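You operate a simulated robot arm through the tools that you are given. There is no shell and no other tool.

The job below is to be done with a simulated robot arm. You get a single attempt, and the scene is never put back.

## Task
The wire broke: catch its tail and thread the red wire end again.
Fine: brake knob to LOW first; round the grey pulley on the side of the yellow scale, nose home in the white spool's slot; the yellow wire end stays.

The check looks at the end state, three seconds after you hand in, the way a careful person would. Anything else that was tipped, shoved, dropped, spilled or broken makes it a failure.

## Robot
A 6-joint arm with a three-finger gripper, fixed in place. Base frame: the origin is at the foot of the arm, x ahead of it, y to its left, z up; the work surface is at about z = 0.75. Lengths are in m, angles in rad, forces in N, time in s.
Its first joint turns from -2.897 to 2.897 rad. Payload 4.89 kg.
The tool frame sits at the grasp point between the pads (the TCP): z along the fingers, y along the line on which they close. The tips reach 0.03 m beyond it. Largest opening 0.164 m; the body of the gripper starts 0.125 m behind the TCP.
Orientation is told as [roll, pitch, yaw] about the base's x, y, z axes, in that order, counted from this pose: with the fingers straight down and closing along the base's y, the tool's x points along the base's -x, its y along +y and its z along -z.

## Interface
- The arm moves only by the tool arm_command. Its argument "rows" is a list that holds one entry, the list of rows, each a list of 7 numbers: the opening, from 0 (shut) to 1 (fully open), then the shift along the base's x, y, z in cm, then the turn, a rotation vector about the base's x, y, z in rad. In form: [[[claw, x, y, z, ax, ay, az], ...]]. A call has 1 to 20 rows; each row is the pose to reach, as a shift and turn from the pose commanded when the call began. A row lasts 0.2 s, in which the tool goes at most 0.05 m and 0.15 rad; a call with a longer step from one row to the next is refused whole, and so is a gripper value outside its range. A pose out of reach is approached as far as the arm can. The call stops where the force on the tool passes 40 N (or 10 N more than at its start, if that is more) or the arm is blocked; 0.2 s more then pass. Each finger travels about 0.108 m/s and halts on what it meets, pressing with about 24 N; the grip force reading is that of the motor and also rises with nothing between the fingers. The clock runs only during rows and for 0.2 s after the last one: add rows that repeat a pose to give the fingers time. The reply holds the time, the measured pose of the TCP, the force on the tool along the base axes, the opening and the grip force, in the units named above and with some noise, with the torque about the TCP (base axes, N m) and any sound that the robot's microphone picked up.
- Cameras (640 x 400 px; columns grow to the right, rows downward): "scene" is fixed at [0.2177, -0.5003, 1.4263]; the picture's right is [0.81, -0.59, 0.00], its down [-0.26, -0.35, -0.90] and it looks along [0.53, 0.72, -0.44] (base axes); focal length 330 px, centre (320, 200). "wrist" rides on the gripper at [0.076, -0.002, -0.152] in the tool frame; the picture's right is [0.02, 1.00, 0.00], its down [-0.88, 0.02, -0.47] and it looks along [-0.47, 0.01, 0.88] (tool axes); focal length 247 px, centre (320, 200). There is no depth. A picture from a camera that has moved, and an enlarged one, comes with that camera's place and axes in the base frame and with its lens.
- capture(camera): a new picture of that camera. It takes no simulated time.
- move_column(by): slides the trunk up (or, below 0, down) by that many m; the arm rides with it, the base frame stays. It gives what a move gives, with no picture.
- enlarge(camera, box): a new picture of the part [left, top, right, bottom] of that camera's present view, enlarged. It takes no simulated time.
- close_job(): hands the job in; it is judged then, once.

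Places have to be worked out from the pictures, the camera data and where the tool is seen. Open the gripper and draw the arm clear of the work before you hand the job in, unless the task says otherwise.

The tools are called after "Emit:" as a command line: name --argument value ..., lists and objects as JSON in quotes. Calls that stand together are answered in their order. arm_command: Moves the arm, as the interface text tells. Its arguments: {"type":"object","properties":{"rows":{"type":"array"}},"required":["rows"]} The other tools are called the same way: move_column (by) slides the trunk up or down; capture (camera) takes a picture; enlarge (camera, box) takes an enlarged picture of a part of a camera's view; close_job () hands the job in.

At the start:

```text
clock: 0.0
eef_pos: [0.5448, 0.4622, 1.1767]
tcp_rot: [0.002, 0.0, 0.0]
contact_force: [-0.5, -0.2, -0.1]
wrist_torque: [0.02, -0.03, -0.01]
width: 0.1641
gripper_force: 0.1
trunk travel left (down, up): [-0.175, 0.215]
```

scene: 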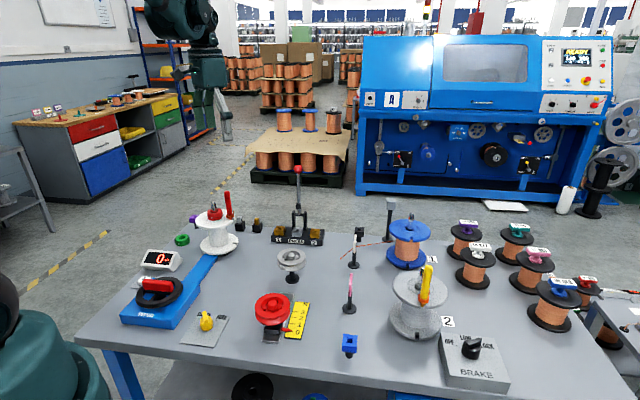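
wrist: 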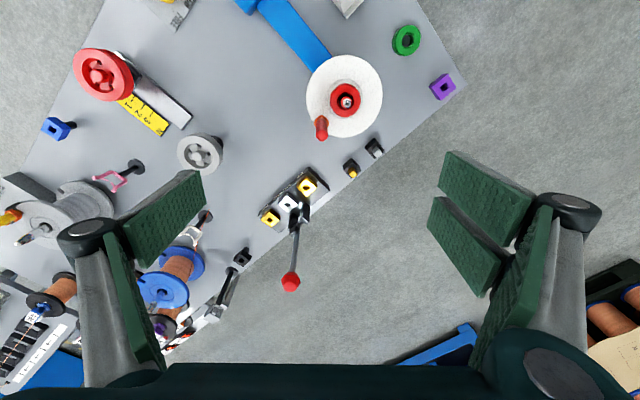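

I start by looking closely at the parts of the bench: the brake box, the wires, pulleys and the white spool.

Emit:
enlarge --camera "scene" --box '[240, 210, 440, 340]'

Emit:
enlarge --camera "scene" --box '[380, 250, 540, 400]'

Emit:
enlarge --camera "scene" --box '[110, 180, 270, 350]'

Emit:
enlarge --camera "scene" --box '[230, 240, 390, 360]'

Emit:
enlarge --camera "wrist" --box '[0, 100, 240, 360]'

Emit:
enlarge --camera "wrist" --box '[160, 20, 460, 220]'

```text
3.08 times, centred on (340, 275) of scene
camera zoom: at [0.2177, -0.5003, 1.4263], right [0.81, -0.59, 0.0], down [-0.26, -0.35, -0.9], along [0.53, 0.72, -0.44], focal length 1017 px, centre (258, -31)
```

zoom: 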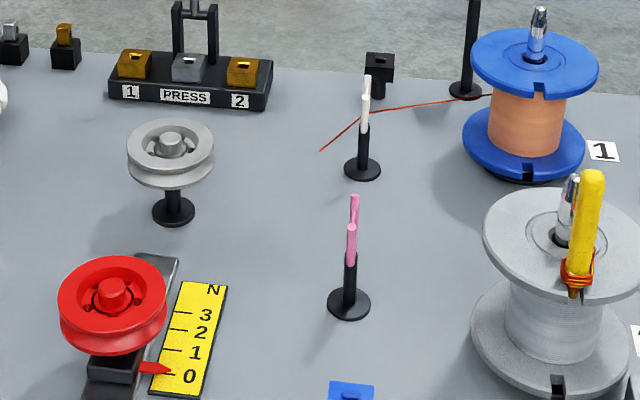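

```text
2.67 times, centred on (460, 325) of scene
camera zoom: at [0.2177, -0.5003, 1.4263], right [0.81, -0.59, 0.0], down [-0.26, -0.35, -0.9], along [0.53, 0.72, -0.44], focal length 881 px, centre (-53, -133)
```

zoom: 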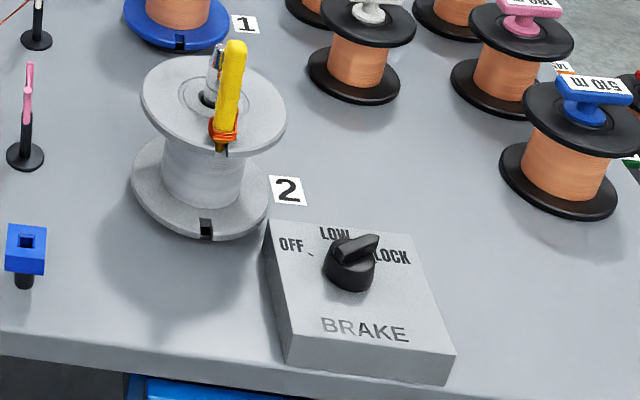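

```text
2.35 times, centred on (190, 265) of scene
camera zoom: at [0.2177, -0.5003, 1.4263], right [0.81, -0.59, 0.0], down [-0.26, -0.35, -0.9], along [0.53, 0.72, -0.44], focal length 778 px, centre (626, 47)
```

zoom: 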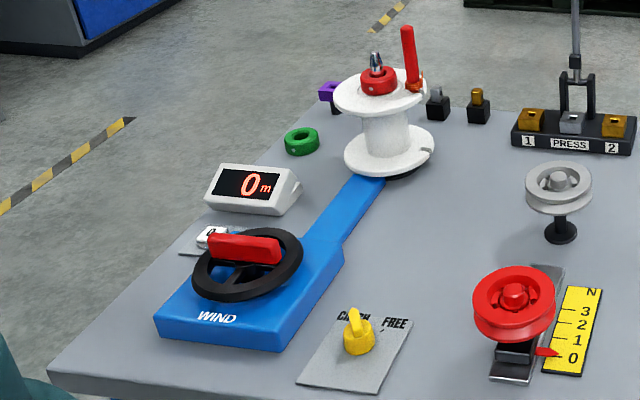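

```text
3.33 times, centred on (310, 300) of scene
camera zoom: at [0.2177, -0.5003, 1.4263], right [0.81, -0.59, 0.0], down [-0.26, -0.35, -0.9], along [0.53, 0.72, -0.44], focal length 1102 px, centre (353, -133)
```

zoom: 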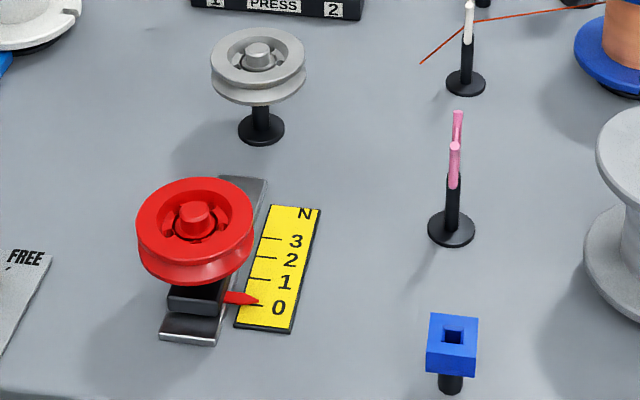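

```text
1.54 times, centred on (120, 230) of wrist
camera zoom: at [0.4697, 0.459, 1.3291], right [-0.02, 1.0, 0.0], down [0.88, 0.02, 0.47], along [0.47, 0.01, -0.88], focal length 380 px, centre (628, 154)
```

zoom: 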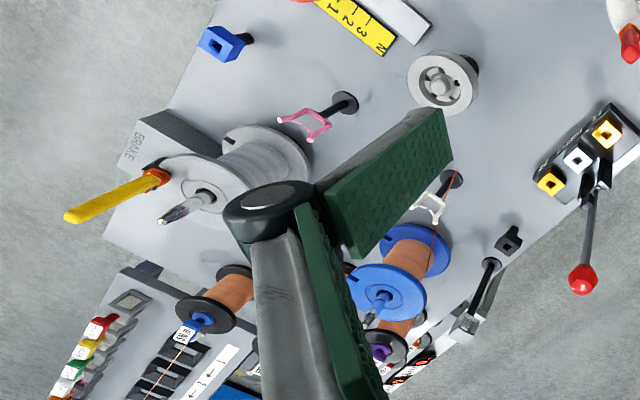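

```text
2.00 times, centred on (310, 120) of wrist
camera zoom: at [0.4697, 0.459, 1.3291], right [-0.02, 1.0, 0.0], down [0.88, 0.02, 0.47], along [0.47, 0.01, -0.88], focal length 494 px, centre (340, 360)
```

zoom: 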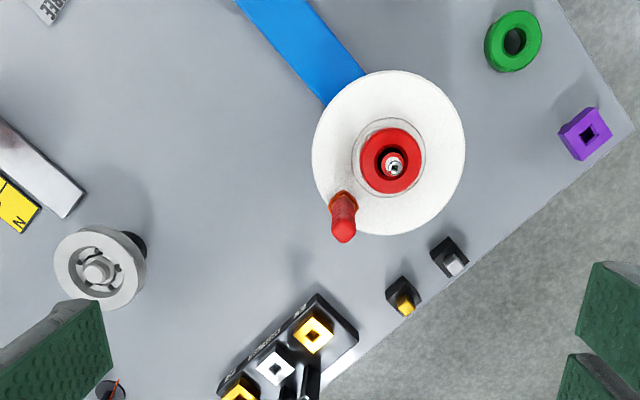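

The loose tail seems to come off the blue spool 1 past the white guide; I enlarge further on the red stick, yellow stick, guide and the tail to understand what is attached to what.

Emit:
enlarge --camera "scene" --box '[330, 220, 430, 290]'

Emit:
enlarge --camera "scene" --box '[190, 185, 250, 265]'

Emit:
enlarge --camera "scene" --box '[390, 250, 460, 345]'

Emit:
enlarge --camera "wrist" --box '[290, 40, 400, 150]'

Emit:
enlarge --camera "scene" --box '[440, 210, 640, 340]'

Emit:
enlarge --camera "wrist" --box '[140, 190, 320, 350]'

```text
5.71 times, centred on (380, 255) of scene
camera zoom: at [0.2177, -0.5003, 1.4263], right [0.81, -0.59, 0.0], down [-0.26, -0.35, -0.9], along [0.53, 0.72, -0.44], focal length 1888 px, centre (-23, -114)
```

zoom: 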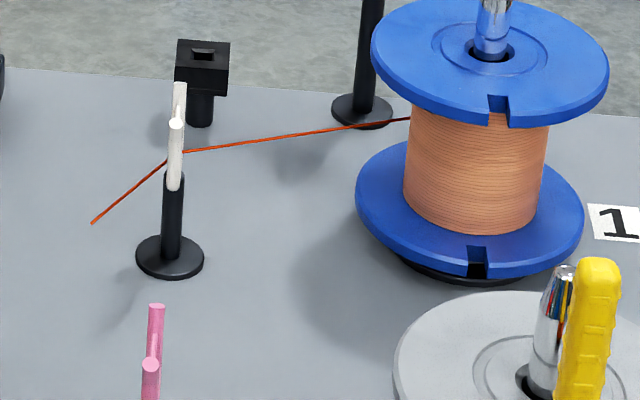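

```text
5.00 times, centred on (220, 225) of scene
camera zoom: at [0.2177, -0.5003, 1.4263], right [0.81, -0.59, 0.0], down [-0.26, -0.35, -0.9], along [0.53, 0.72, -0.44], focal length 1652 px, centre (820, 75)
```

zoom: 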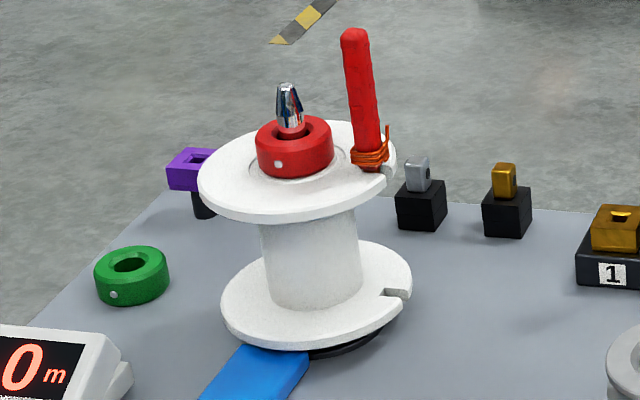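

```text
4.21 times, centred on (425, 298) of scene
camera zoom: at [0.2177, -0.5003, 1.4263], right [0.81, -0.59, 0.0], down [-0.26, -0.35, -0.9], along [0.53, 0.72, -0.44], focal length 1391 px, centre (-122, -210)
```

zoom: 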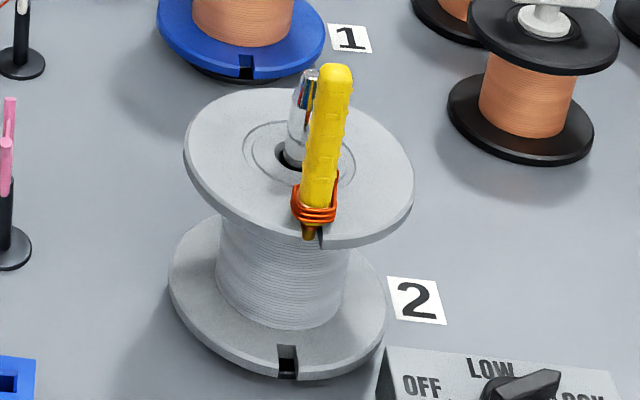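

```text
3.64 times, centred on (345, 95) of wrist
camera zoom: at [0.4697, 0.459, 1.3291], right [-0.02, 1.0, 0.0], down [0.88, 0.02, 0.47], along [0.47, 0.01, -0.88], focal length 898 px, centre (229, 582)
```

zoom: 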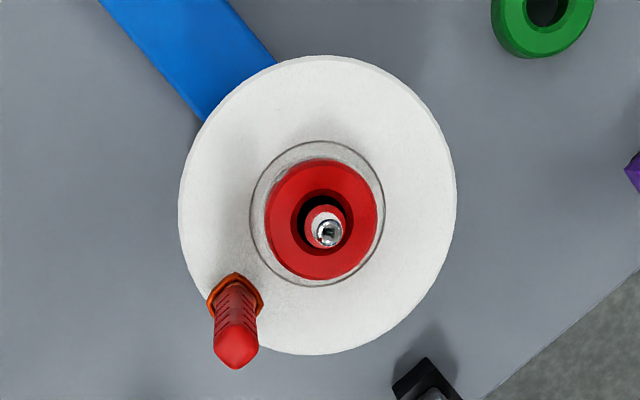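

```text
3.08 times, centred on (540, 275) of scene
camera zoom: at [0.2177, -0.5003, 1.4263], right [0.81, -0.59, 0.0], down [-0.26, -0.35, -0.9], along [0.53, 0.72, -0.44], focal length 1017 px, centre (-357, -31)
```

zoom: 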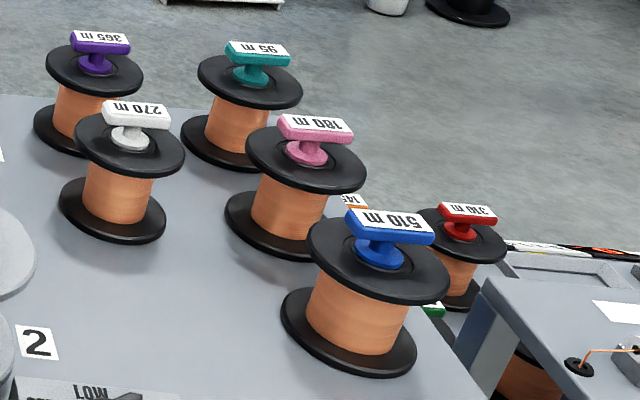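

```text
2.50 times, centred on (230, 270) of wrist
camera zoom: at [0.4697, 0.459, 1.3291], right [-0.02, 1.0, 0.0], down [0.88, 0.02, 0.47], along [0.47, 0.01, -0.88], focal length 617 px, centre (545, 25)
```

zoom: 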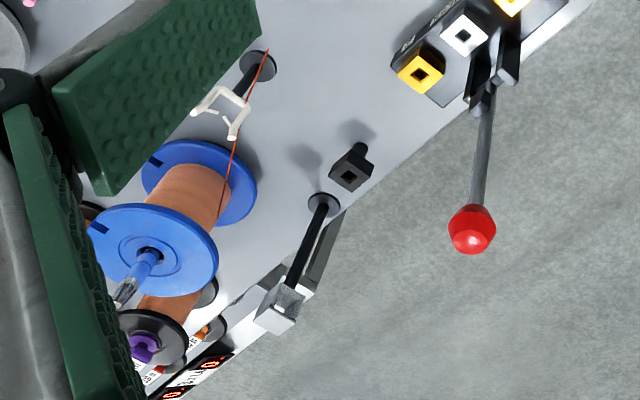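

The red stick stands in the white spool's slot at about (0.548, 0.465), directly below the start pose. The broken wire's tail hangs just past the white guide at about (0.80, 0.18, 0.78), and the brake box is near (0.80, -0.28). I move high over the bench towards the brake for a closer look.

Emit:
arm_command --rows '[[[0.6, 1.0, -4.1, -0.4, 0, 0, 0], [0.5, 2.1, -8.2, -0.8, 0, 0, 0], [0.4, 3.2, -12.3, -1.2, 0, 0, 0], [0.4, 4.3, -16.4, -1.6, 0, 0, 0], [0.4, 5.4, -20.5, -2.0, 0, 0, 0], [0.4, 6.5, -24.6, -2.4, 0, 0, 0], [0.4, 7.6, -28.7, -2.8, 0, 0, 0], [0.4, 8.7, -32.8, -3.2, 0, 0, 0], [0.4, 9.8, -36.9, -3.7, 0, 0, 0], [0.4, 10.9, -41.0, -4.2, 0, 0, 0], [0.4, 12.0, -45.1, -4.7, 0, 0, 0], [0.4, 13.1, -49.2, -5.2, 0, 0, 0], [0.4, 14.2, -53.3, -5.7, 0, 0, 0], [0.4, 15.3, -57.4, -6.2, 0, 0, 0], [0.4, 16.4, -61.5, -6.7, 0, 0, 0], [0.4, 17.5, -65.6, -7.2, 0, 0, 0], [0.4, 18.5, -70.0, -7.5, 0, 0, 0], [0.4, 19.5, -74.2, -7.7, 0, 0, 0], [0.4, 19.5, -74.2, -7.7, 0, 0, 0]]]'

```text
clock: 4.0
eef_pos: [0.7414, -0.2827, 1.1006]
tcp_rot: [-0.001, -0.001, 0.001]
contact_force: [0.0, -0.4, -0.4]
wrist_torque: [0.02, 0.08, 0.0]
width: 0.0656
gripper_force: 0.2
trunk travel left (down, up): [-0.175, 0.215]
```

The arm reached the place above the brake. I look with the wrist camera and check the scene.

Emit:
capture --camera "wrist"

Emit:
capture --camera "scene"

```text
taken
camera wrist: at [0.6663, -0.284, 1.2529], right [-0.02, 1.0, 0.0], down [0.88, 0.02, 0.47], along [0.47, 0.01, -0.88], focal length 247 px, centre (320, 200)
```

wrist: 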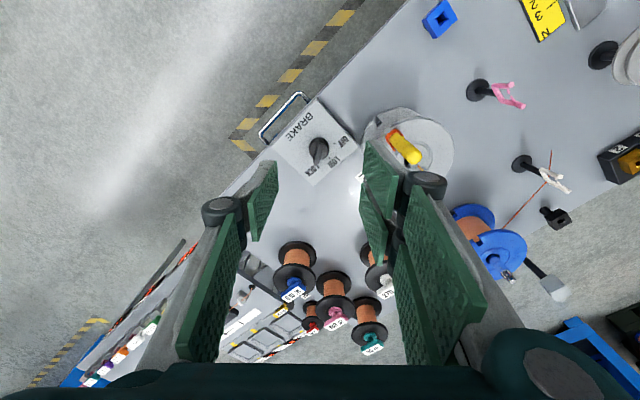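

```text
taken
```

scene: 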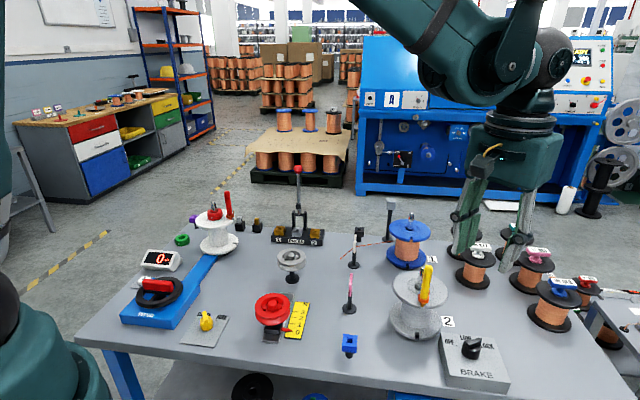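

Emit:
enlarge --camera "wrist" --box '[260, 90, 380, 200]'

Emit:
enlarge --camera "wrist" --box '[440, 40, 640, 260]'

Emit:
enlarge --camera "scene" --box '[430, 315, 520, 395]'

```text
3.64 times, centred on (320, 145) of wrist
camera zoom: at [0.6663, -0.284, 1.2529], right [-0.02, 1.0, 0.0], down [0.88, 0.02, 0.47], along [0.47, 0.01, -0.88], focal length 898 px, centre (320, 400)
```

zoom: 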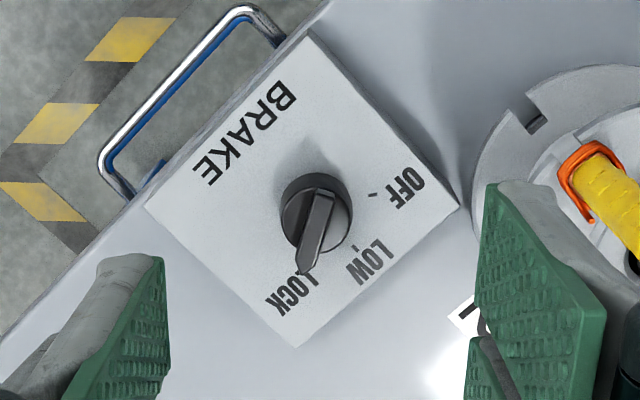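

```text
1.82 times, centred on (540, 150) of wrist
camera zoom: at [0.6663, -0.284, 1.2529], right [-0.02, 1.0, 0.0], down [0.88, 0.02, 0.47], along [0.47, 0.01, -0.88], focal length 449 px, centre (-80, 291)
```

zoom: 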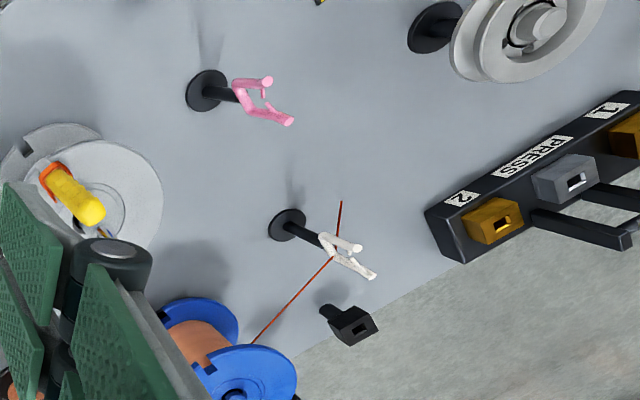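

```text
5.00 times, centred on (475, 355) of scene
camera zoom: at [0.2177, -0.5003, 1.4263], right [0.81, -0.59, 0.0], down [-0.26, -0.35, -0.9], along [0.53, 0.72, -0.44], focal length 1652 px, centre (-455, -575)
```

zoom: 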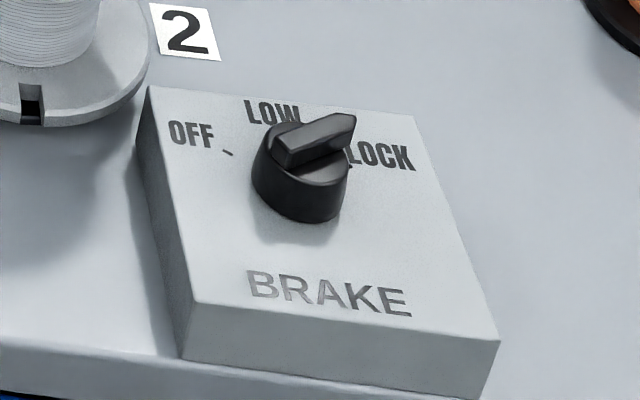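

The knob pointer sits at LOCK, and LOW is about 60° counterclockwise from it seen from above. I go lower for an accurate look at the knob from close up, staying clear of the yellow stick at (0.77, -0.16).

Emit:
arm_command --rows '[[[0.4, -0.5, 0, -3.5, 0, 0, 0], [0.4, -1.0, 0, -7.0, 0, 0, 0], [0.4, -1.0, 0, -10.5, 0, 0, 0], [0.4, -1.0, 0, -14.0, 0, 0, 0], [0.4, -1.0, 0, -15.0, 0, 0, 0], [0.4, -1.0, 0, -15.0, 0, 0, 0]]]'

Emit:
capture --camera "wrist"

Emit:
enlarge --camera "wrist" --box '[240, 80, 400, 220]'

Emit:
enlarge --camera "scene" --box '[380, 220, 560, 400]'

```text
clock: 5.4
eef_pos: [0.7306, -0.2799, 0.9505]
tcp_rot: [-0.002, -0.002, 0.0]
contact_force: [0.2, -0.1, 0.4]
wrist_torque: [0.0, 0.02, -0.02]
width: 0.0656
gripper_force: 0.1
trunk travel left (down, up): [-0.175, 0.215]
```

```text
taken
camera wrist: at [0.656, -0.283, 1.1019], right [-0.02, 1.0, 0.0], down [0.88, 0.02, 0.47], along [0.47, 0.01, -0.88], focal length 247 px, centre (320, 200)
```

wrist: 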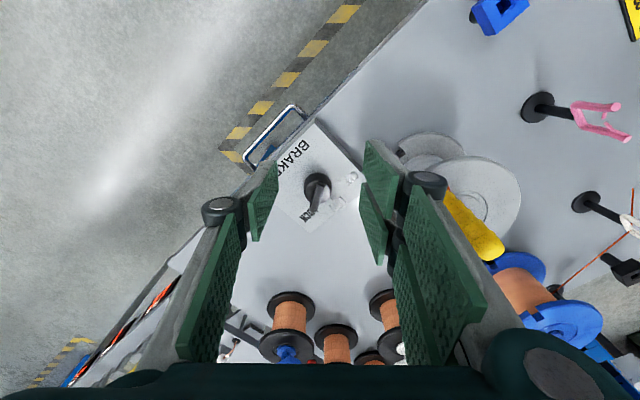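

```text
2.86 times, centred on (320, 150) of wrist
camera zoom: at [0.656, -0.283, 1.1019], right [-0.02, 1.0, 0.0], down [0.88, 0.02, 0.47], along [0.47, 0.01, -0.88], focal length 706 px, centre (320, 343)
```

zoom: 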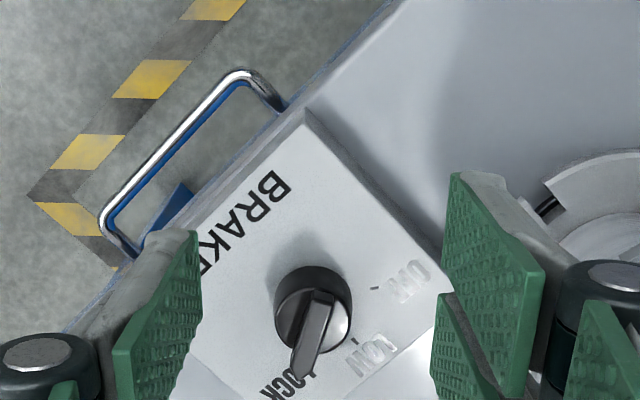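

```text
2.22 times, centred on (470, 310) of scene
camera zoom: at [0.2177, -0.5003, 1.4263], right [0.81, -0.59, 0.0], down [-0.26, -0.35, -0.9], along [0.53, 0.72, -0.44], focal length 734 px, centre (-13, -44)
```

zoom: 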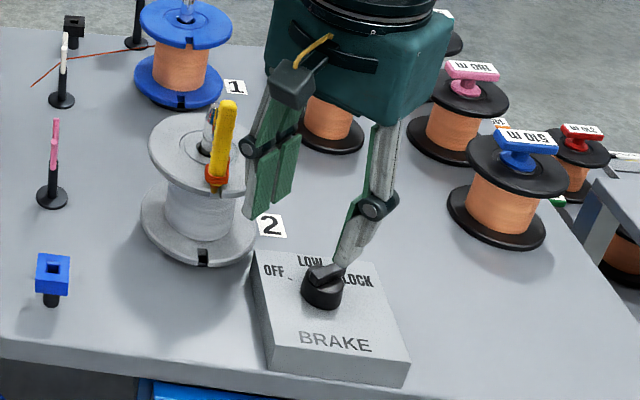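

I zoom tighter onto the knob to measure the pointer bar's centre and direction.

Emit:
enlarge --camera "wrist" --box '[290, 155, 360, 225]'

Emit:
enlarge --camera "scene" --box '[450, 325, 500, 365]'

```text
5.71 times, centred on (325, 190) of wrist
camera zoom: at [0.656, -0.283, 1.1019], right [-0.02, 1.0, 0.0], down [0.88, 0.02, 0.47], along [0.47, 0.01, -0.88], focal length 1411 px, centre (291, 257)
```

zoom: 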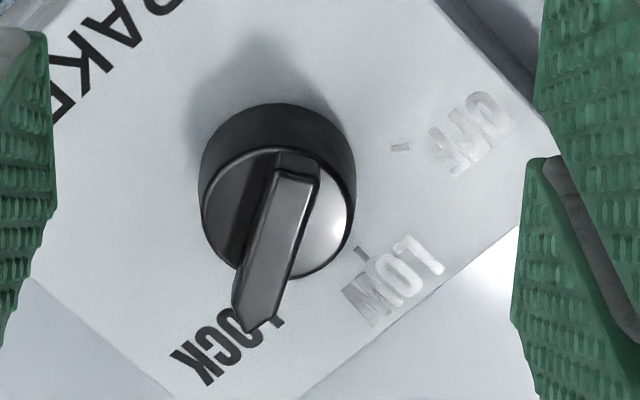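

```text
10.00 times, centred on (475, 345) of scene
camera zoom: at [0.2177, -0.5003, 1.4263], right [0.81, -0.59, 0.0], down [-0.26, -0.35, -0.9], along [0.53, 0.72, -0.44], focal length 3305 px, centre (-1230, -1250)
```

zoom: 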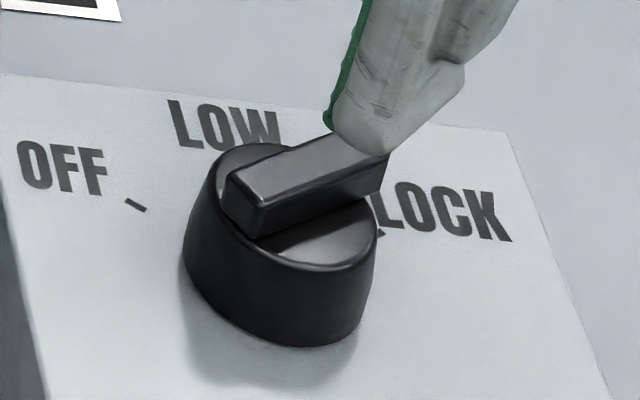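

The bar's centre is at about (0.801, -0.284), pointing 15° clockwise of +x, with its top near z = 0.824. I turn the gripper -0.26 rad, place it over the knob and stop at z = 0.875 to check the alignment.

Emit:
arm_command --rows '[[[0.3, 2.5, -0.1, 0, 0, 0, -0.1], [0.3, 5.0, -0.2, 0, 0, 0, -0.2], [0.3, 6.9, -0.3, 0, 0, 0, -0.26], [0.3, 6.9, -0.3, -2.5, 0, 0, -0.26], [0.3, 6.9, -0.3, -5.0, 0, 0, -0.26], [0.3, 6.9, -0.3, -7.0, 0, 0, -0.26], [0.3, 6.9, -0.3, -7.5, 0, 0, -0.26], [0.3, 6.9, -0.3, -7.5, 0, 0, -0.26]]]'

Emit:
capture --camera "wrist"

Emit:
enlarge --camera "wrist" --box '[260, 140, 380, 260]'

Emit:
enlarge --camera "scene" --box '[400, 230, 540, 380]'

```text
clock: 7.2
eef_pos: [0.7996, -0.2829, 0.8748]
tcp_rot: [-0.001, 0.0, -0.26]
contact_force: [0.8, -0.4, -0.1]
wrist_torque: [0.02, 0.01, 0.01]
width: 0.0491
gripper_force: 0.1
trunk travel left (down, up): [-0.175, 0.215]
```

```text
taken
camera wrist: at [0.726, -0.2666, 1.0273], right [0.24, 0.97, 0.0], down [0.86, -0.21, 0.47], along [0.46, -0.11, -0.88], focal length 247 px, centre (320, 200)
```

wrist: 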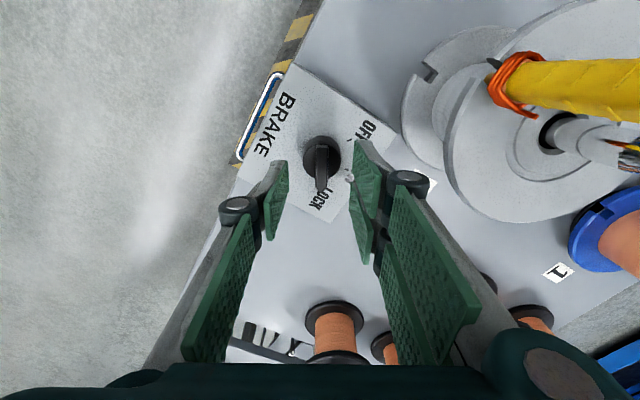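

```text
3.33 times, centred on (320, 200) of wrist
camera zoom: at [0.726, -0.2666, 1.0273], right [0.24, 0.97, 0.0], down [0.86, -0.21, 0.47], along [0.46, -0.11, -0.88], focal length 823 px, centre (320, 200)
```

zoom: 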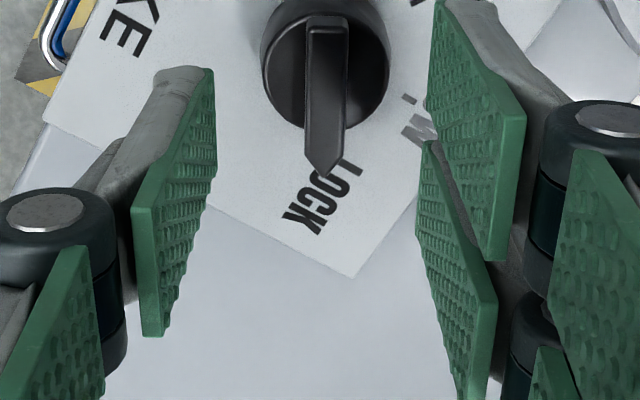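

```text
2.67 times, centred on (470, 305) of scene
camera zoom: at [0.2177, -0.5003, 1.4263], right [0.81, -0.59, 0.0], down [-0.26, -0.35, -0.9], along [0.53, 0.72, -0.44], focal length 881 px, centre (-80, -80)
```

zoom: 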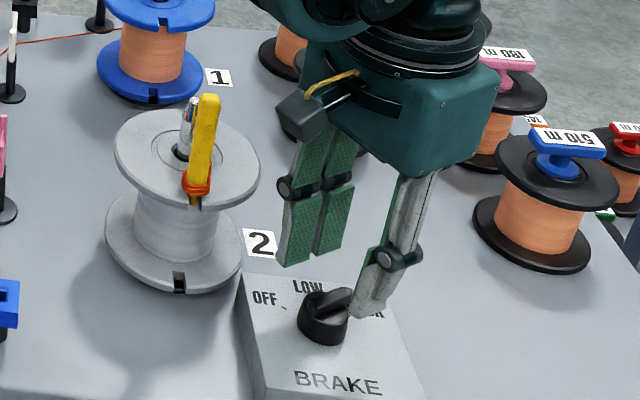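

The bar is centred between the fingers and parallel to the pads. I lower until the tips flank the bar just above the knob's disc, then close.

Emit:
arm_command --rows '[[[0.3, 0, 0, -1.0, 0, 0, 0], [0.3, 0, 0, -2.0, 0, 0, 0], [0.3, 0, 0, -2.6, 0, 0, 0], [0.3, 0, 0, -2.9, 0, 0, 0], [0.3, 0, 0, -2.9, 0, 0, 0]]]'

Emit:
enlarge --camera "wrist" --box '[260, 140, 380, 260]'

Emit:
enlarge --camera "scene" --box '[440, 300, 510, 370]'

```text
clock: 8.4
eef_pos: [0.8008, -0.2837, 0.8453]
tcp_rot: [-0.001, 0.001, -0.26]
contact_force: [0.1, -0.2, 0.5]
wrist_torque: [0.0, 0.0, 0.0]
width: 0.0492
gripper_force: 0.1
trunk travel left (down, up): [-0.175, 0.215]
```

```text
3.33 times, centred on (320, 200) of wrist
camera zoom: at [0.7267, -0.2666, 0.9977], right [0.24, 0.97, 0.0], down [0.86, -0.21, 0.47], along [0.46, -0.11, -0.88], focal length 823 px, centre (320, 200)
```

zoom: 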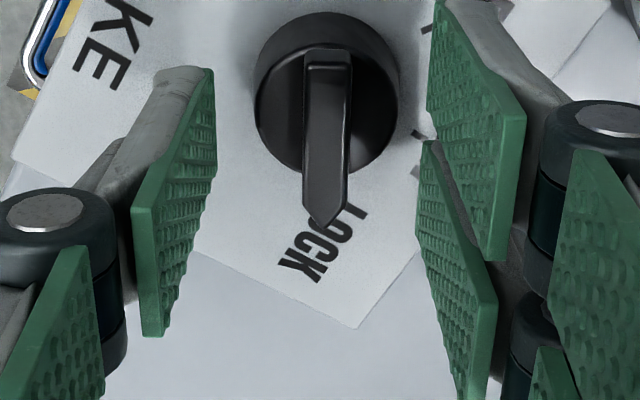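

```text
5.71 times, centred on (475, 335) of scene
camera zoom: at [0.2177, -0.5003, 1.4263], right [0.81, -0.59, 0.0], down [-0.26, -0.35, -0.9], along [0.53, 0.72, -0.44], focal length 1888 px, centre (-566, -571)
```

zoom: 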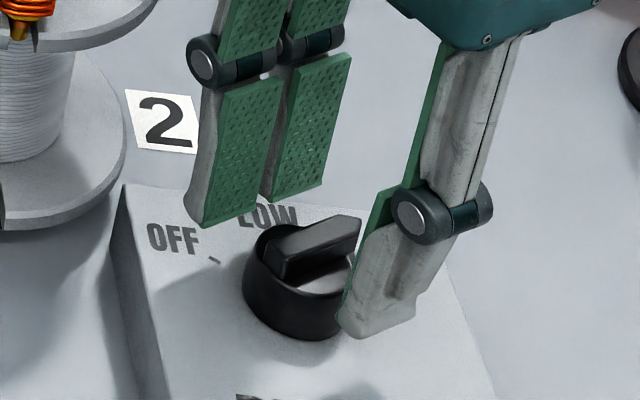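

The fingers straddle the bar without contact. I close on it.

Emit:
arm_command --rows '[[[0.1, 0, 0, 0, 0, 0, 0], [0.0, 0, 0, 0, 0, 0, 0], [0.0, 0, 0, 0, 0, 0, 0], [0.0, 0, 0, 0, 0, 0, 0]]]'

Emit:
enlarge --camera "wrist" --box '[260, 140, 380, 260]'

Emit:
enlarge --camera "scene" --box '[440, 300, 510, 370]'

```text
clock: 9.4
eef_pos: [0.8007, -0.2821, 0.8451]
tcp_rot: [0.0, 0.0, -0.259]
contact_force: [3.0, 24.0, -8.3]
wrist_torque: [0.58, -0.33, -0.02]
width: 0.0109
gripper_force: 44.3
trunk travel left (down, up): [-0.175, 0.215]
```

```text
3.33 times, centred on (320, 200) of wrist
camera zoom: at [0.7271, -0.2653, 0.9975], right [0.23, 0.97, 0.0], down [0.86, -0.21, 0.47], along [0.46, -0.11, -0.88], focal length 823 px, centre (320, 200)
```

zoom: 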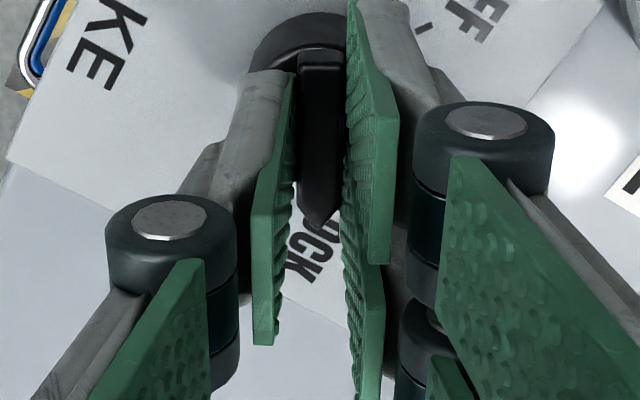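

```text
5.71 times, centred on (475, 335) of scene
camera zoom: at [0.2177, -0.5003, 1.4263], right [0.81, -0.59, 0.0], down [-0.26, -0.35, -0.9], along [0.53, 0.72, -0.44], focal length 1888 px, centre (-566, -571)
```

zoom: 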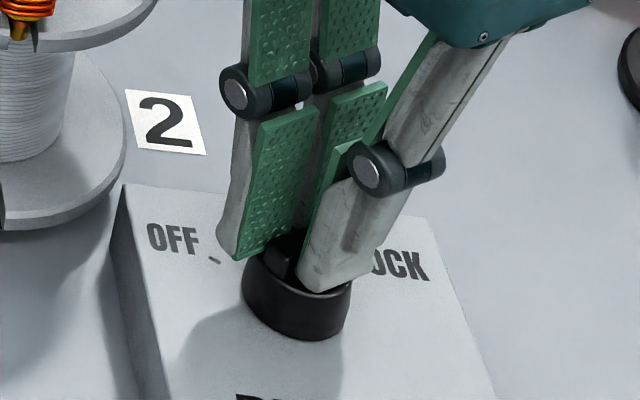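

The bar is held (width 0.0109), with a 24 N side load toward +y, so I ease the tool by 1.5 mm in +y first.

Emit:
arm_command --rows '[[[0.0, 0, 0.08, 0, 0, 0, 0], [0.0, 0, 0.15, 0, 0, 0, 0], [0.0, 0, 0.15, 0, 0, 0, 0]]]'

```text
clock: 10.2
eef_pos: [0.8005, -0.282, 0.8435]
tcp_rot: [-0.002, 0.002, -0.26]
contact_force: [13.4, 2.9, -6.5]
wrist_torque: [-0.01, -0.58, -0.02]
width: 0.0109
gripper_force: 45.5
trunk travel left (down, up): [-0.175, 0.215]
```

The load is now small. I turn the knob 60° counterclockwise (+1.05 rad about z) in small steps.

Emit:
arm_command --rows '[[[0.0, 0, 0, 0, 0, 0, 0.1], [0.0, 0, 0, 0, 0, 0, 0.2], [0.0, 0, 0, 0, 0, 0, 0.3], [0.0, 0, 0, 0, 0, 0, 0.4], [0.0, 0, 0, 0, 0, 0, 0.5], [0.0, 0, 0, 0, 0, 0, 0.6], [0.0, 0, 0, 0, 0, 0, 0.7], [0.0, 0, 0, 0, 0, 0, 0.8], [0.0, 0, 0, 0, 0, 0, 0.9], [0.0, 0, 0, 0, 0, 0, 1.0], [0.0, 0, 0, 0, 0, 0, 1.05], [0.0, 0, 0, 0, 0, 0, 1.05]]]'

Emit:
enlarge --camera "scene" --box '[430, 290, 520, 380]'

```text
clock: 12.8
eef_pos: [0.7994, -0.2812, 0.8448]
tcp_rot: [0.001, 0.001, 0.793]
contact_force: [36.0, 1.0, 10.7]
wrist_torque: [0.19, -0.97, 0.0]
width: 0.0107
gripper_force: 45.0
trunk travel left (down, up): [-0.175, 0.215]
```

```text
4.44 times, centred on (475, 335) of scene
camera zoom: at [0.2177, -0.5003, 1.4263], right [0.81, -0.59, 0.0], down [-0.26, -0.35, -0.9], along [0.53, 0.72, -0.44], focal length 1469 px, centre (-369, -400)
```

zoom: 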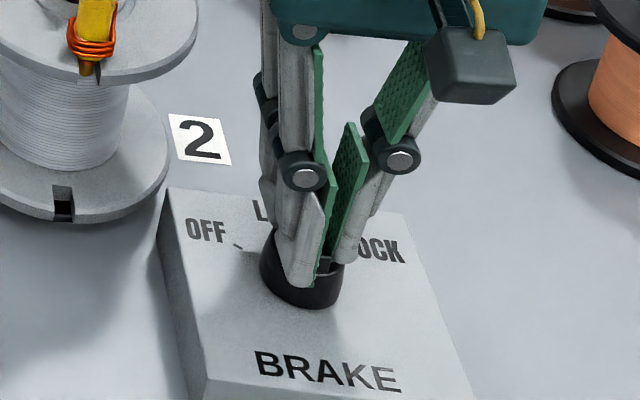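

The knob now points 45°, towards LOW. I ease the 36 N side load in x, then open and lift off.

Emit:
arm_command --rows '[[[0.0, 0.1, 0, 0, 0, 0, 0], [0.0, 0.2, 0, 0, 0, 0, 0], [0.0, 0.2, 0, 0, 0, 0, 0]]]'

Emit:
arm_command --rows '[[[0.15, 0, 0, 0, 0, 0, 0], [0.3, 0, 0, 0, 0, 0, 0], [0.3, 0, 0, 0, 0, 0, 0], [0.3, 0, 0, 1.0, 0, 0, 0], [0.3, 0, 0, 3.0, 0, 0, 0], [0.3, 0, 0, 7.0, 0, 0, 0], [0.3, 0, 0, 11.0, 0, 0, 0], [0.3, 0, 0, 15.0, 0, 0, 0], [0.3, 0, 0, 19.0, 0, 0, 0], [0.3, 0, 0, 22.0, 0, 0, 0], [0.3, 0, 0, 22.0, 0, 0, 0]]]'

Emit:
enlarge --camera "scene" --box '[430, 310, 520, 390]'

Emit:
capture --camera "wrist"

```text
clock: 13.6
eef_pos: [0.8005, -0.2809, 0.8451]
tcp_rot: [0.001, 0.0, 0.79]
contact_force: [0.8, -1.6, -8.5]
wrist_torque: [0.41, -0.37, -0.02]
width: 0.0107
gripper_force: 45.0
trunk travel left (down, up): [-0.175, 0.215]
```

```text
clock: 16.0
eef_pos: [0.8003, -0.283, 1.0664]
tcp_rot: [0.002, 0.0, 0.791]
contact_force: [-0.2, -0.8, -0.8]
wrist_torque: [-0.04, -0.06, 0.01]
width: 0.0493
gripper_force: 0.1
trunk travel left (down, up): [-0.175, 0.215]
```

```text
5.00 times, centred on (475, 350) of scene
camera zoom: at [0.2177, -0.5003, 1.4263], right [0.81, -0.59, 0.0], down [-0.26, -0.35, -0.9], along [0.53, 0.72, -0.44], focal length 1652 px, centre (-455, -550)
```

zoom: 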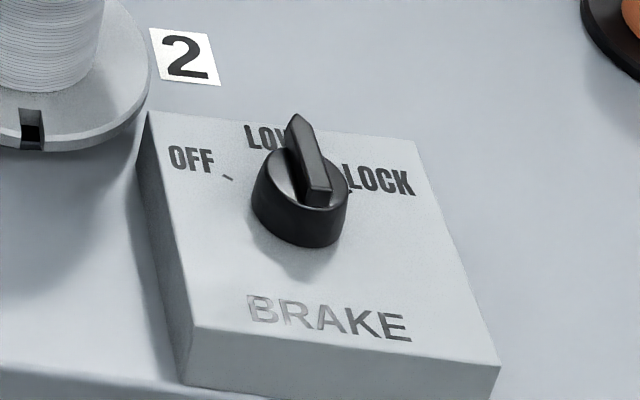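

```text
taken
camera wrist: at [0.7491, -0.3394, 1.2184], right [-0.73, 0.69, 0.0], down [0.61, 0.64, 0.47], along [0.33, 0.34, -0.88], focal length 247 px, centre (320, 200)
```

wrist: 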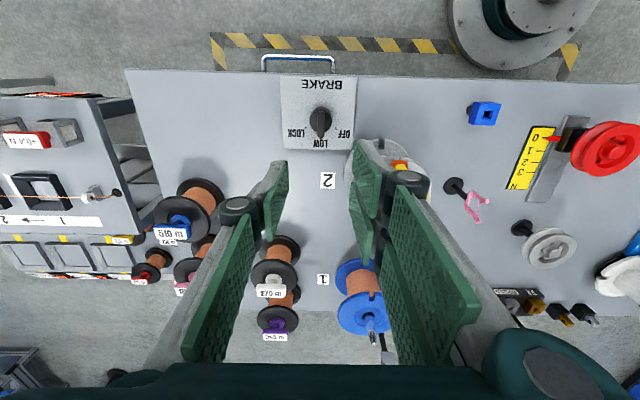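

The knob now points at LOW. Next I fly over to the white guide to look at the broken wire's tail from close by, turning the wrist back to zero yaw.

Emit:
arm_command --rows '[[[0.3, -0.6, 3.8, 0.5, 0, 0, -0.1], [0.3, -1.3, 7.6, 1.0, 0, 0, -0.2], [0.3, -2.0, 11.4, 1.5, 0, 0, -0.3], [0.3, -2.7, 15.2, 1.5, 0, 0, -0.4], [0.3, -3.4, 19.0, 1.5, 0, 0, -0.5], [0.3, -4.1, 22.8, 1.5, 0, 0, -0.6], [0.3, -4.8, 26.6, 1.5, 0, 0, -0.7], [0.3, -5.5, 30.4, 1.0, 0, 0, -0.79], [0.3, -6.2, 34.2, 0.0, 0, 0, -0.79], [0.3, -6.9, 38.0, -2.0, 0, 0, -0.79], [0.3, -7.6, 41.8, -4.0, 0, 0, -0.79], [0.3, -8.0, 45.0, -6.0, 0, 0, -0.79], [0.3, -8.0, 45.0, -6.0, 0, 0, -0.79]]]'

Emit:
capture --camera "wrist"

Emit:
enlarge --camera "wrist" --box '[240, 80, 440, 220]'

Emit:
capture --camera "scene"

```text
clock: 18.8
eef_pos: [0.7229, 0.1693, 1.0082]
tcp_rot: [-0.001, 0.0, 0.002]
contact_force: [0.2, 0.1, -0.8]
wrist_torque: [-0.03, 0.04, -0.02]
width: 0.0491
gripper_force: 0.1
trunk travel left (down, up): [-0.175, 0.215]
```

```text
taken
camera wrist: at [0.6473, 0.1654, 1.1599], right [-0.02, 1.0, 0.0], down [0.88, 0.02, 0.47], along [0.47, 0.01, -0.88], focal length 247 px, centre (320, 200)
```

wrist: 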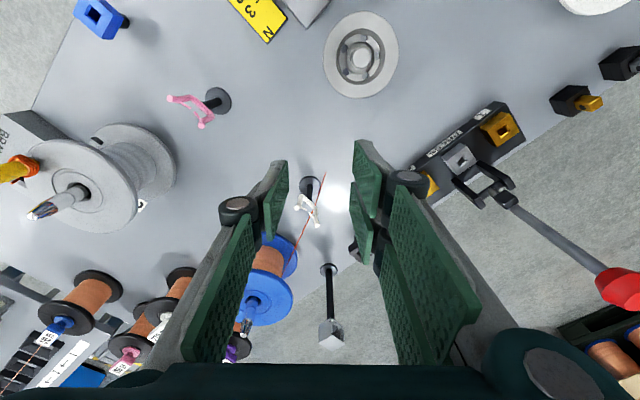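

```text
2.86 times, centred on (340, 150) of wrist
camera zoom: at [0.6473, 0.1654, 1.1599], right [-0.02, 1.0, 0.0], down [0.88, 0.02, 0.47], along [0.47, 0.01, -0.88], focal length 706 px, centre (263, 343)
```

zoom: 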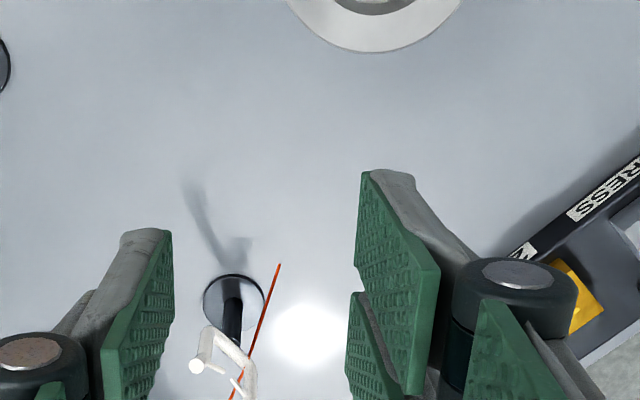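

```text
taken
```

scene: 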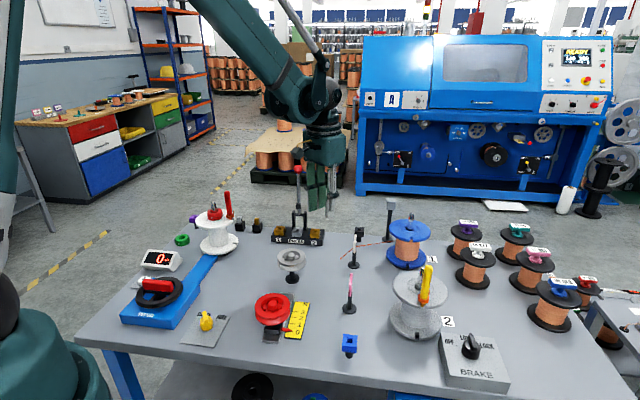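

The tail's tip is at about (0.797, 0.178, 0.776), hanging off the white guide. Now I go look closely at the red stick in the white spool's slot.

Emit:
arm_command --rows '[[[0.4, -2.6, 2.8, 1.0, 0, 0, 0], [0.4, -5.2, 5.6, 2.0, 0, 0, 0], [0.4, -7.8, 8.4, 3.0, 0, 0, 0], [0.4, -10.4, 11.2, 4.0, 0, 0, 0], [0.4, -13.0, 14.0, 5.0, 0, 0, 0], [0.4, -15.6, 16.8, 6.0, 0, 0, 0], [0.4, -18.2, 19.6, 6.5, 0, 0, 0], [0.4, -20.8, 22.4, 7.0, 0, 0, 0], [0.4, -23.4, 25.2, 7.0, 0, 0, 0], [0.4, -26.0, 28.0, 7.0, 0, 0, 0], [0.4, -26.0, 28.0, 7.0, 0, 0, 0]]]'

Emit:
capture --camera "wrist"

Emit:
enlarge --camera "wrist" --box '[240, 80, 400, 220]'

```text
clock: 21.2
eef_pos: [0.4603, 0.4496, 1.0765]
tcp_rot: [0.0, 0.001, 0.002]
contact_force: [0.3, 0.1, 0.0]
wrist_torque: [0.01, -0.03, 0.01]
width: 0.0654
gripper_force: 0.0
trunk travel left (down, up): [-0.175, 0.215]
```

```text
taken
camera wrist: at [0.3844, 0.4465, 1.229], right [-0.02, 1.0, 0.0], down [0.88, 0.02, 0.47], along [0.47, 0.01, -0.88], focal length 247 px, centre (320, 200)
```

wrist: 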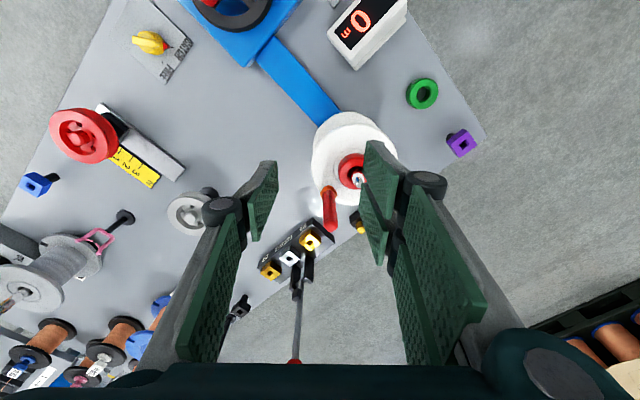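

```text
2.86 times, centred on (320, 150) of wrist
camera zoom: at [0.3844, 0.4465, 1.229], right [-0.02, 1.0, 0.0], down [0.88, 0.02, 0.47], along [0.47, 0.01, -0.88], focal length 706 px, centre (320, 343)
```

zoom: 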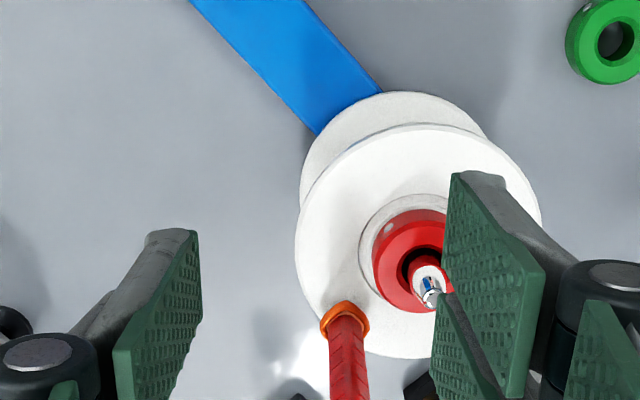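

The red stick rises near-vertically from about (0.547, 0.463, 0.886) to z ≈ 0.978. I turn the gripper -45° so its fingers close tangentially to the spool, and position it above the stick to check.

Emit:
arm_command --rows '[[[0.4, 1.5, 0.2, 0, 0, 0, -0.13], [0.4, 3.0, 0.4, 0, 0, 0, -0.26], [0.4, 4.5, 0.6, 0, 0, 0, -0.39], [0.4, 6.0, 0.9, 0, 0, 0, -0.52], [0.4, 7.5, 1.2, 0, 0, 0, -0.65], [0.4, 8.9, 1.4, 0, 0, 0, -0.785], [0.4, 8.9, 1.4, -2.0, 0, 0, -0.785], [0.4, 8.9, 1.4, -3.5, 0, 0, -0.785], [0.4, 8.9, 1.4, -3.5, 0, 0, -0.785]]]'

Emit:
capture --camera "wrist"

Emit:
enlarge --camera "wrist" --box '[250, 100, 390, 240]'

Emit:
enlarge --camera "scene" --box '[180, 130, 280, 270]'

```text
clock: 23.2
eef_pos: [0.5517, 0.4624, 1.041]
tcp_rot: [0.0, 0.0, -0.787]
contact_force: [-0.3, 0.4, -0.4]
wrist_torque: [-0.03, 0.03, 0.02]
width: 0.0654
gripper_force: 0.0
trunk travel left (down, up): [-0.175, 0.215]
```

```text
taken
camera wrist: at [0.4963, 0.5143, 1.1934], right [0.69, 0.72, 0.0], down [0.64, -0.61, 0.47], along [0.34, -0.33, -0.88], focal length 247 px, centre (320, 200)
```

wrist: 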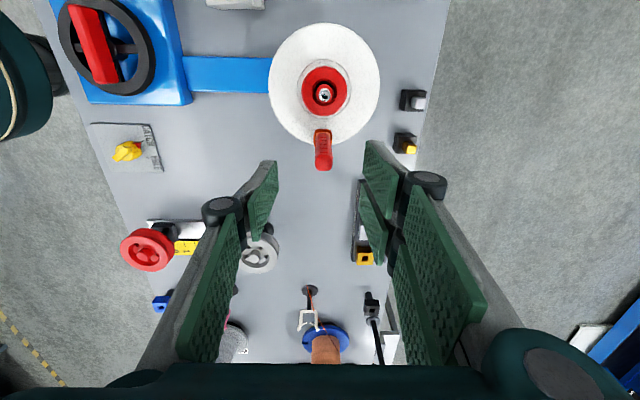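

```text
2.86 times, centred on (320, 170) of wrist
camera zoom: at [0.4963, 0.5143, 1.1934], right [0.69, 0.72, 0.0], down [0.64, -0.61, 0.47], along [0.34, -0.33, -0.88], focal length 706 px, centre (320, 286)
```

zoom: 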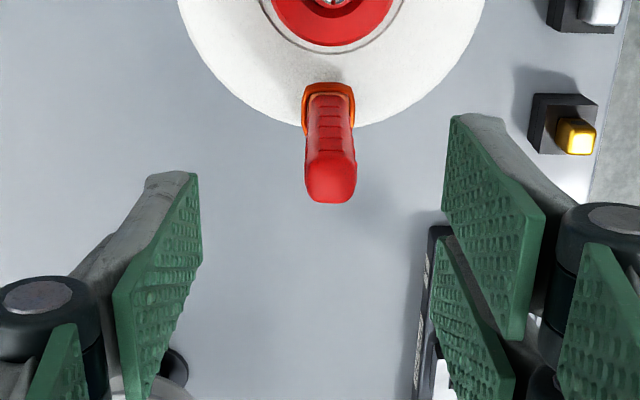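

```text
2.86 times, centred on (230, 200) of scene
camera zoom: at [0.2177, -0.5003, 1.4263], right [0.81, -0.59, 0.0], down [-0.26, -0.35, -0.9], along [0.53, 0.72, -0.44], focal length 944 px, centre (577, 200)
```

zoom: 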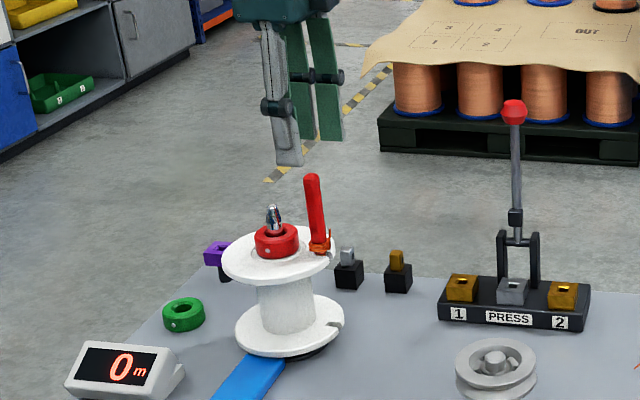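

The stick lies almost exactly under the grasp point (1.5 mm to the tool's right). I correct that and descend around its upper half, then check before closing.

Emit:
arm_command --rows '[[[0.4, 0.1, 0.1, -2.5, 0, 0, 0], [0.4, 0.1, 0.1, -5.0, 0, 0, 0], [0.4, 0.1, 0.1, -7.0, 0, 0, 0], [0.4, 0.1, 0.1, -8.6, 0, 0, 0], [0.4, 0.1, 0.1, -8.6, 0, 0, 0]]]'

Emit:
capture --camera "wrist"

Emit:
enlarge --camera "scene" --box '[180, 150, 280, 270]'

```text
clock: 24.4
eef_pos: [0.5506, 0.4628, 0.9551]
tcp_rot: [0.0, 0.0, -0.784]
contact_force: [-0.4, 0.2, -0.7]
wrist_torque: [-0.02, -0.01, 0.01]
width: 0.0658
gripper_force: 0.0
trunk travel left (down, up): [-0.175, 0.215]
```

```text
taken
camera wrist: at [0.4964, 0.514, 1.1071], right [0.69, 0.72, 0.0], down [0.64, -0.61, 0.47], along [0.34, -0.33, -0.88], focal length 247 px, centre (320, 200)
```

wrist: 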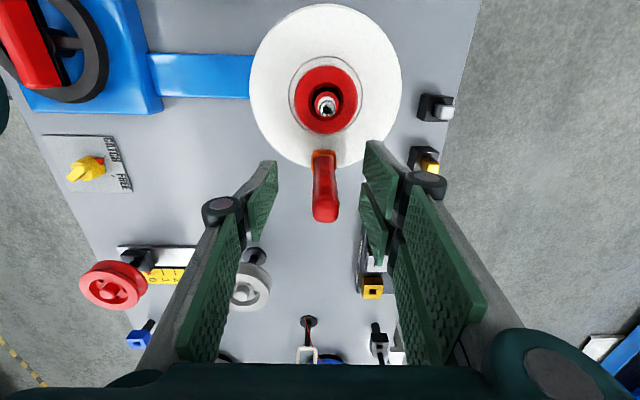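

```text
3.33 times, centred on (230, 210) of scene
camera zoom: at [0.2177, -0.5003, 1.4263], right [0.81, -0.59, 0.0], down [-0.26, -0.35, -0.9], along [0.53, 0.72, -0.44], focal length 1102 px, centre (620, 167)
```

zoom: 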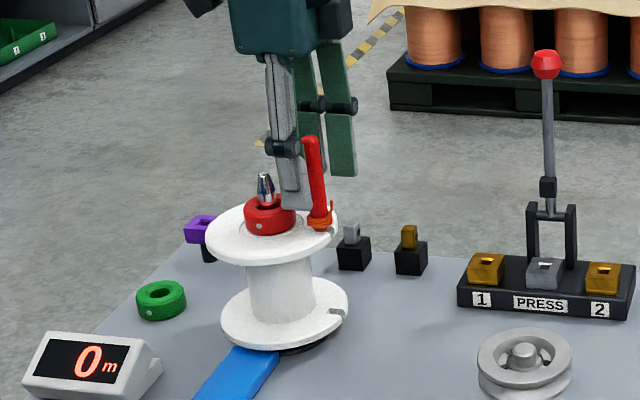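

The stick is centred between the pads. I close on it.

Emit:
arm_command --rows '[[[0.2, 0, 0, 0, 0, 0, 0], [0.1, 0, 0, 0, 0, 0, 0], [0.05, 0, 0, 0, 0, 0, 0], [0.0, 0, 0, 0, 0, 0, 0], [0.0, 0, 0, 0, 0, 0, 0]]]'

Emit:
enlarge --camera "wrist" --box '[250, 130, 390, 260]'

Emit:
enlarge --camera "scene" --box '[190, 170, 260, 250]'

```text
clock: 25.6
eef_pos: [0.5503, 0.4631, 0.9552]
tcp_rot: [-0.001, 0.0, -0.783]
contact_force: [0.3, 0.0, -1.7]
wrist_torque: [-0.01, -0.03, -0.02]
width: 0.0153
gripper_force: 24.6
trunk travel left (down, up): [-0.175, 0.215]
```

```text
3.08 times, centred on (320, 195) of wrist
camera zoom: at [0.4965, 0.5141, 1.1072], right [0.69, 0.72, 0.0], down [0.64, -0.61, 0.47], along [0.34, -0.33, -0.88], focal length 760 px, centre (320, 215)
```

zoom: 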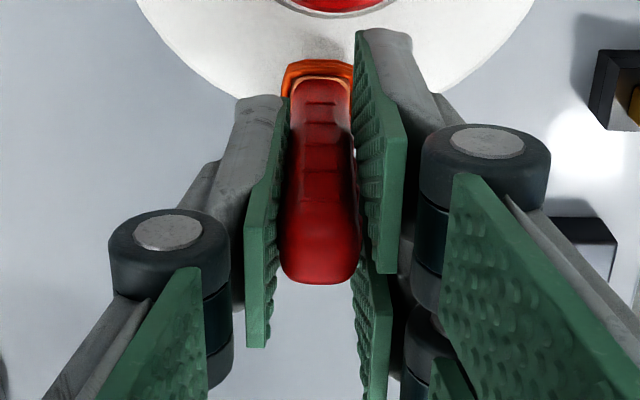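

```text
5.00 times, centred on (225, 210) of scene
camera zoom: at [0.2177, -0.5003, 1.4263], right [0.81, -0.59, 0.0], down [-0.26, -0.35, -0.9], along [0.53, 0.72, -0.44], focal length 1652 px, centre (795, 150)
```

zoom: 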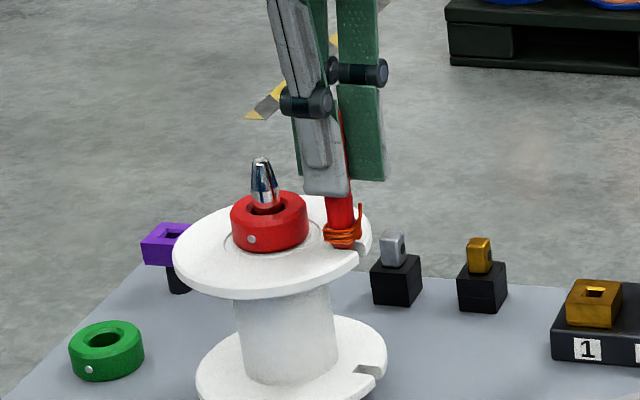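

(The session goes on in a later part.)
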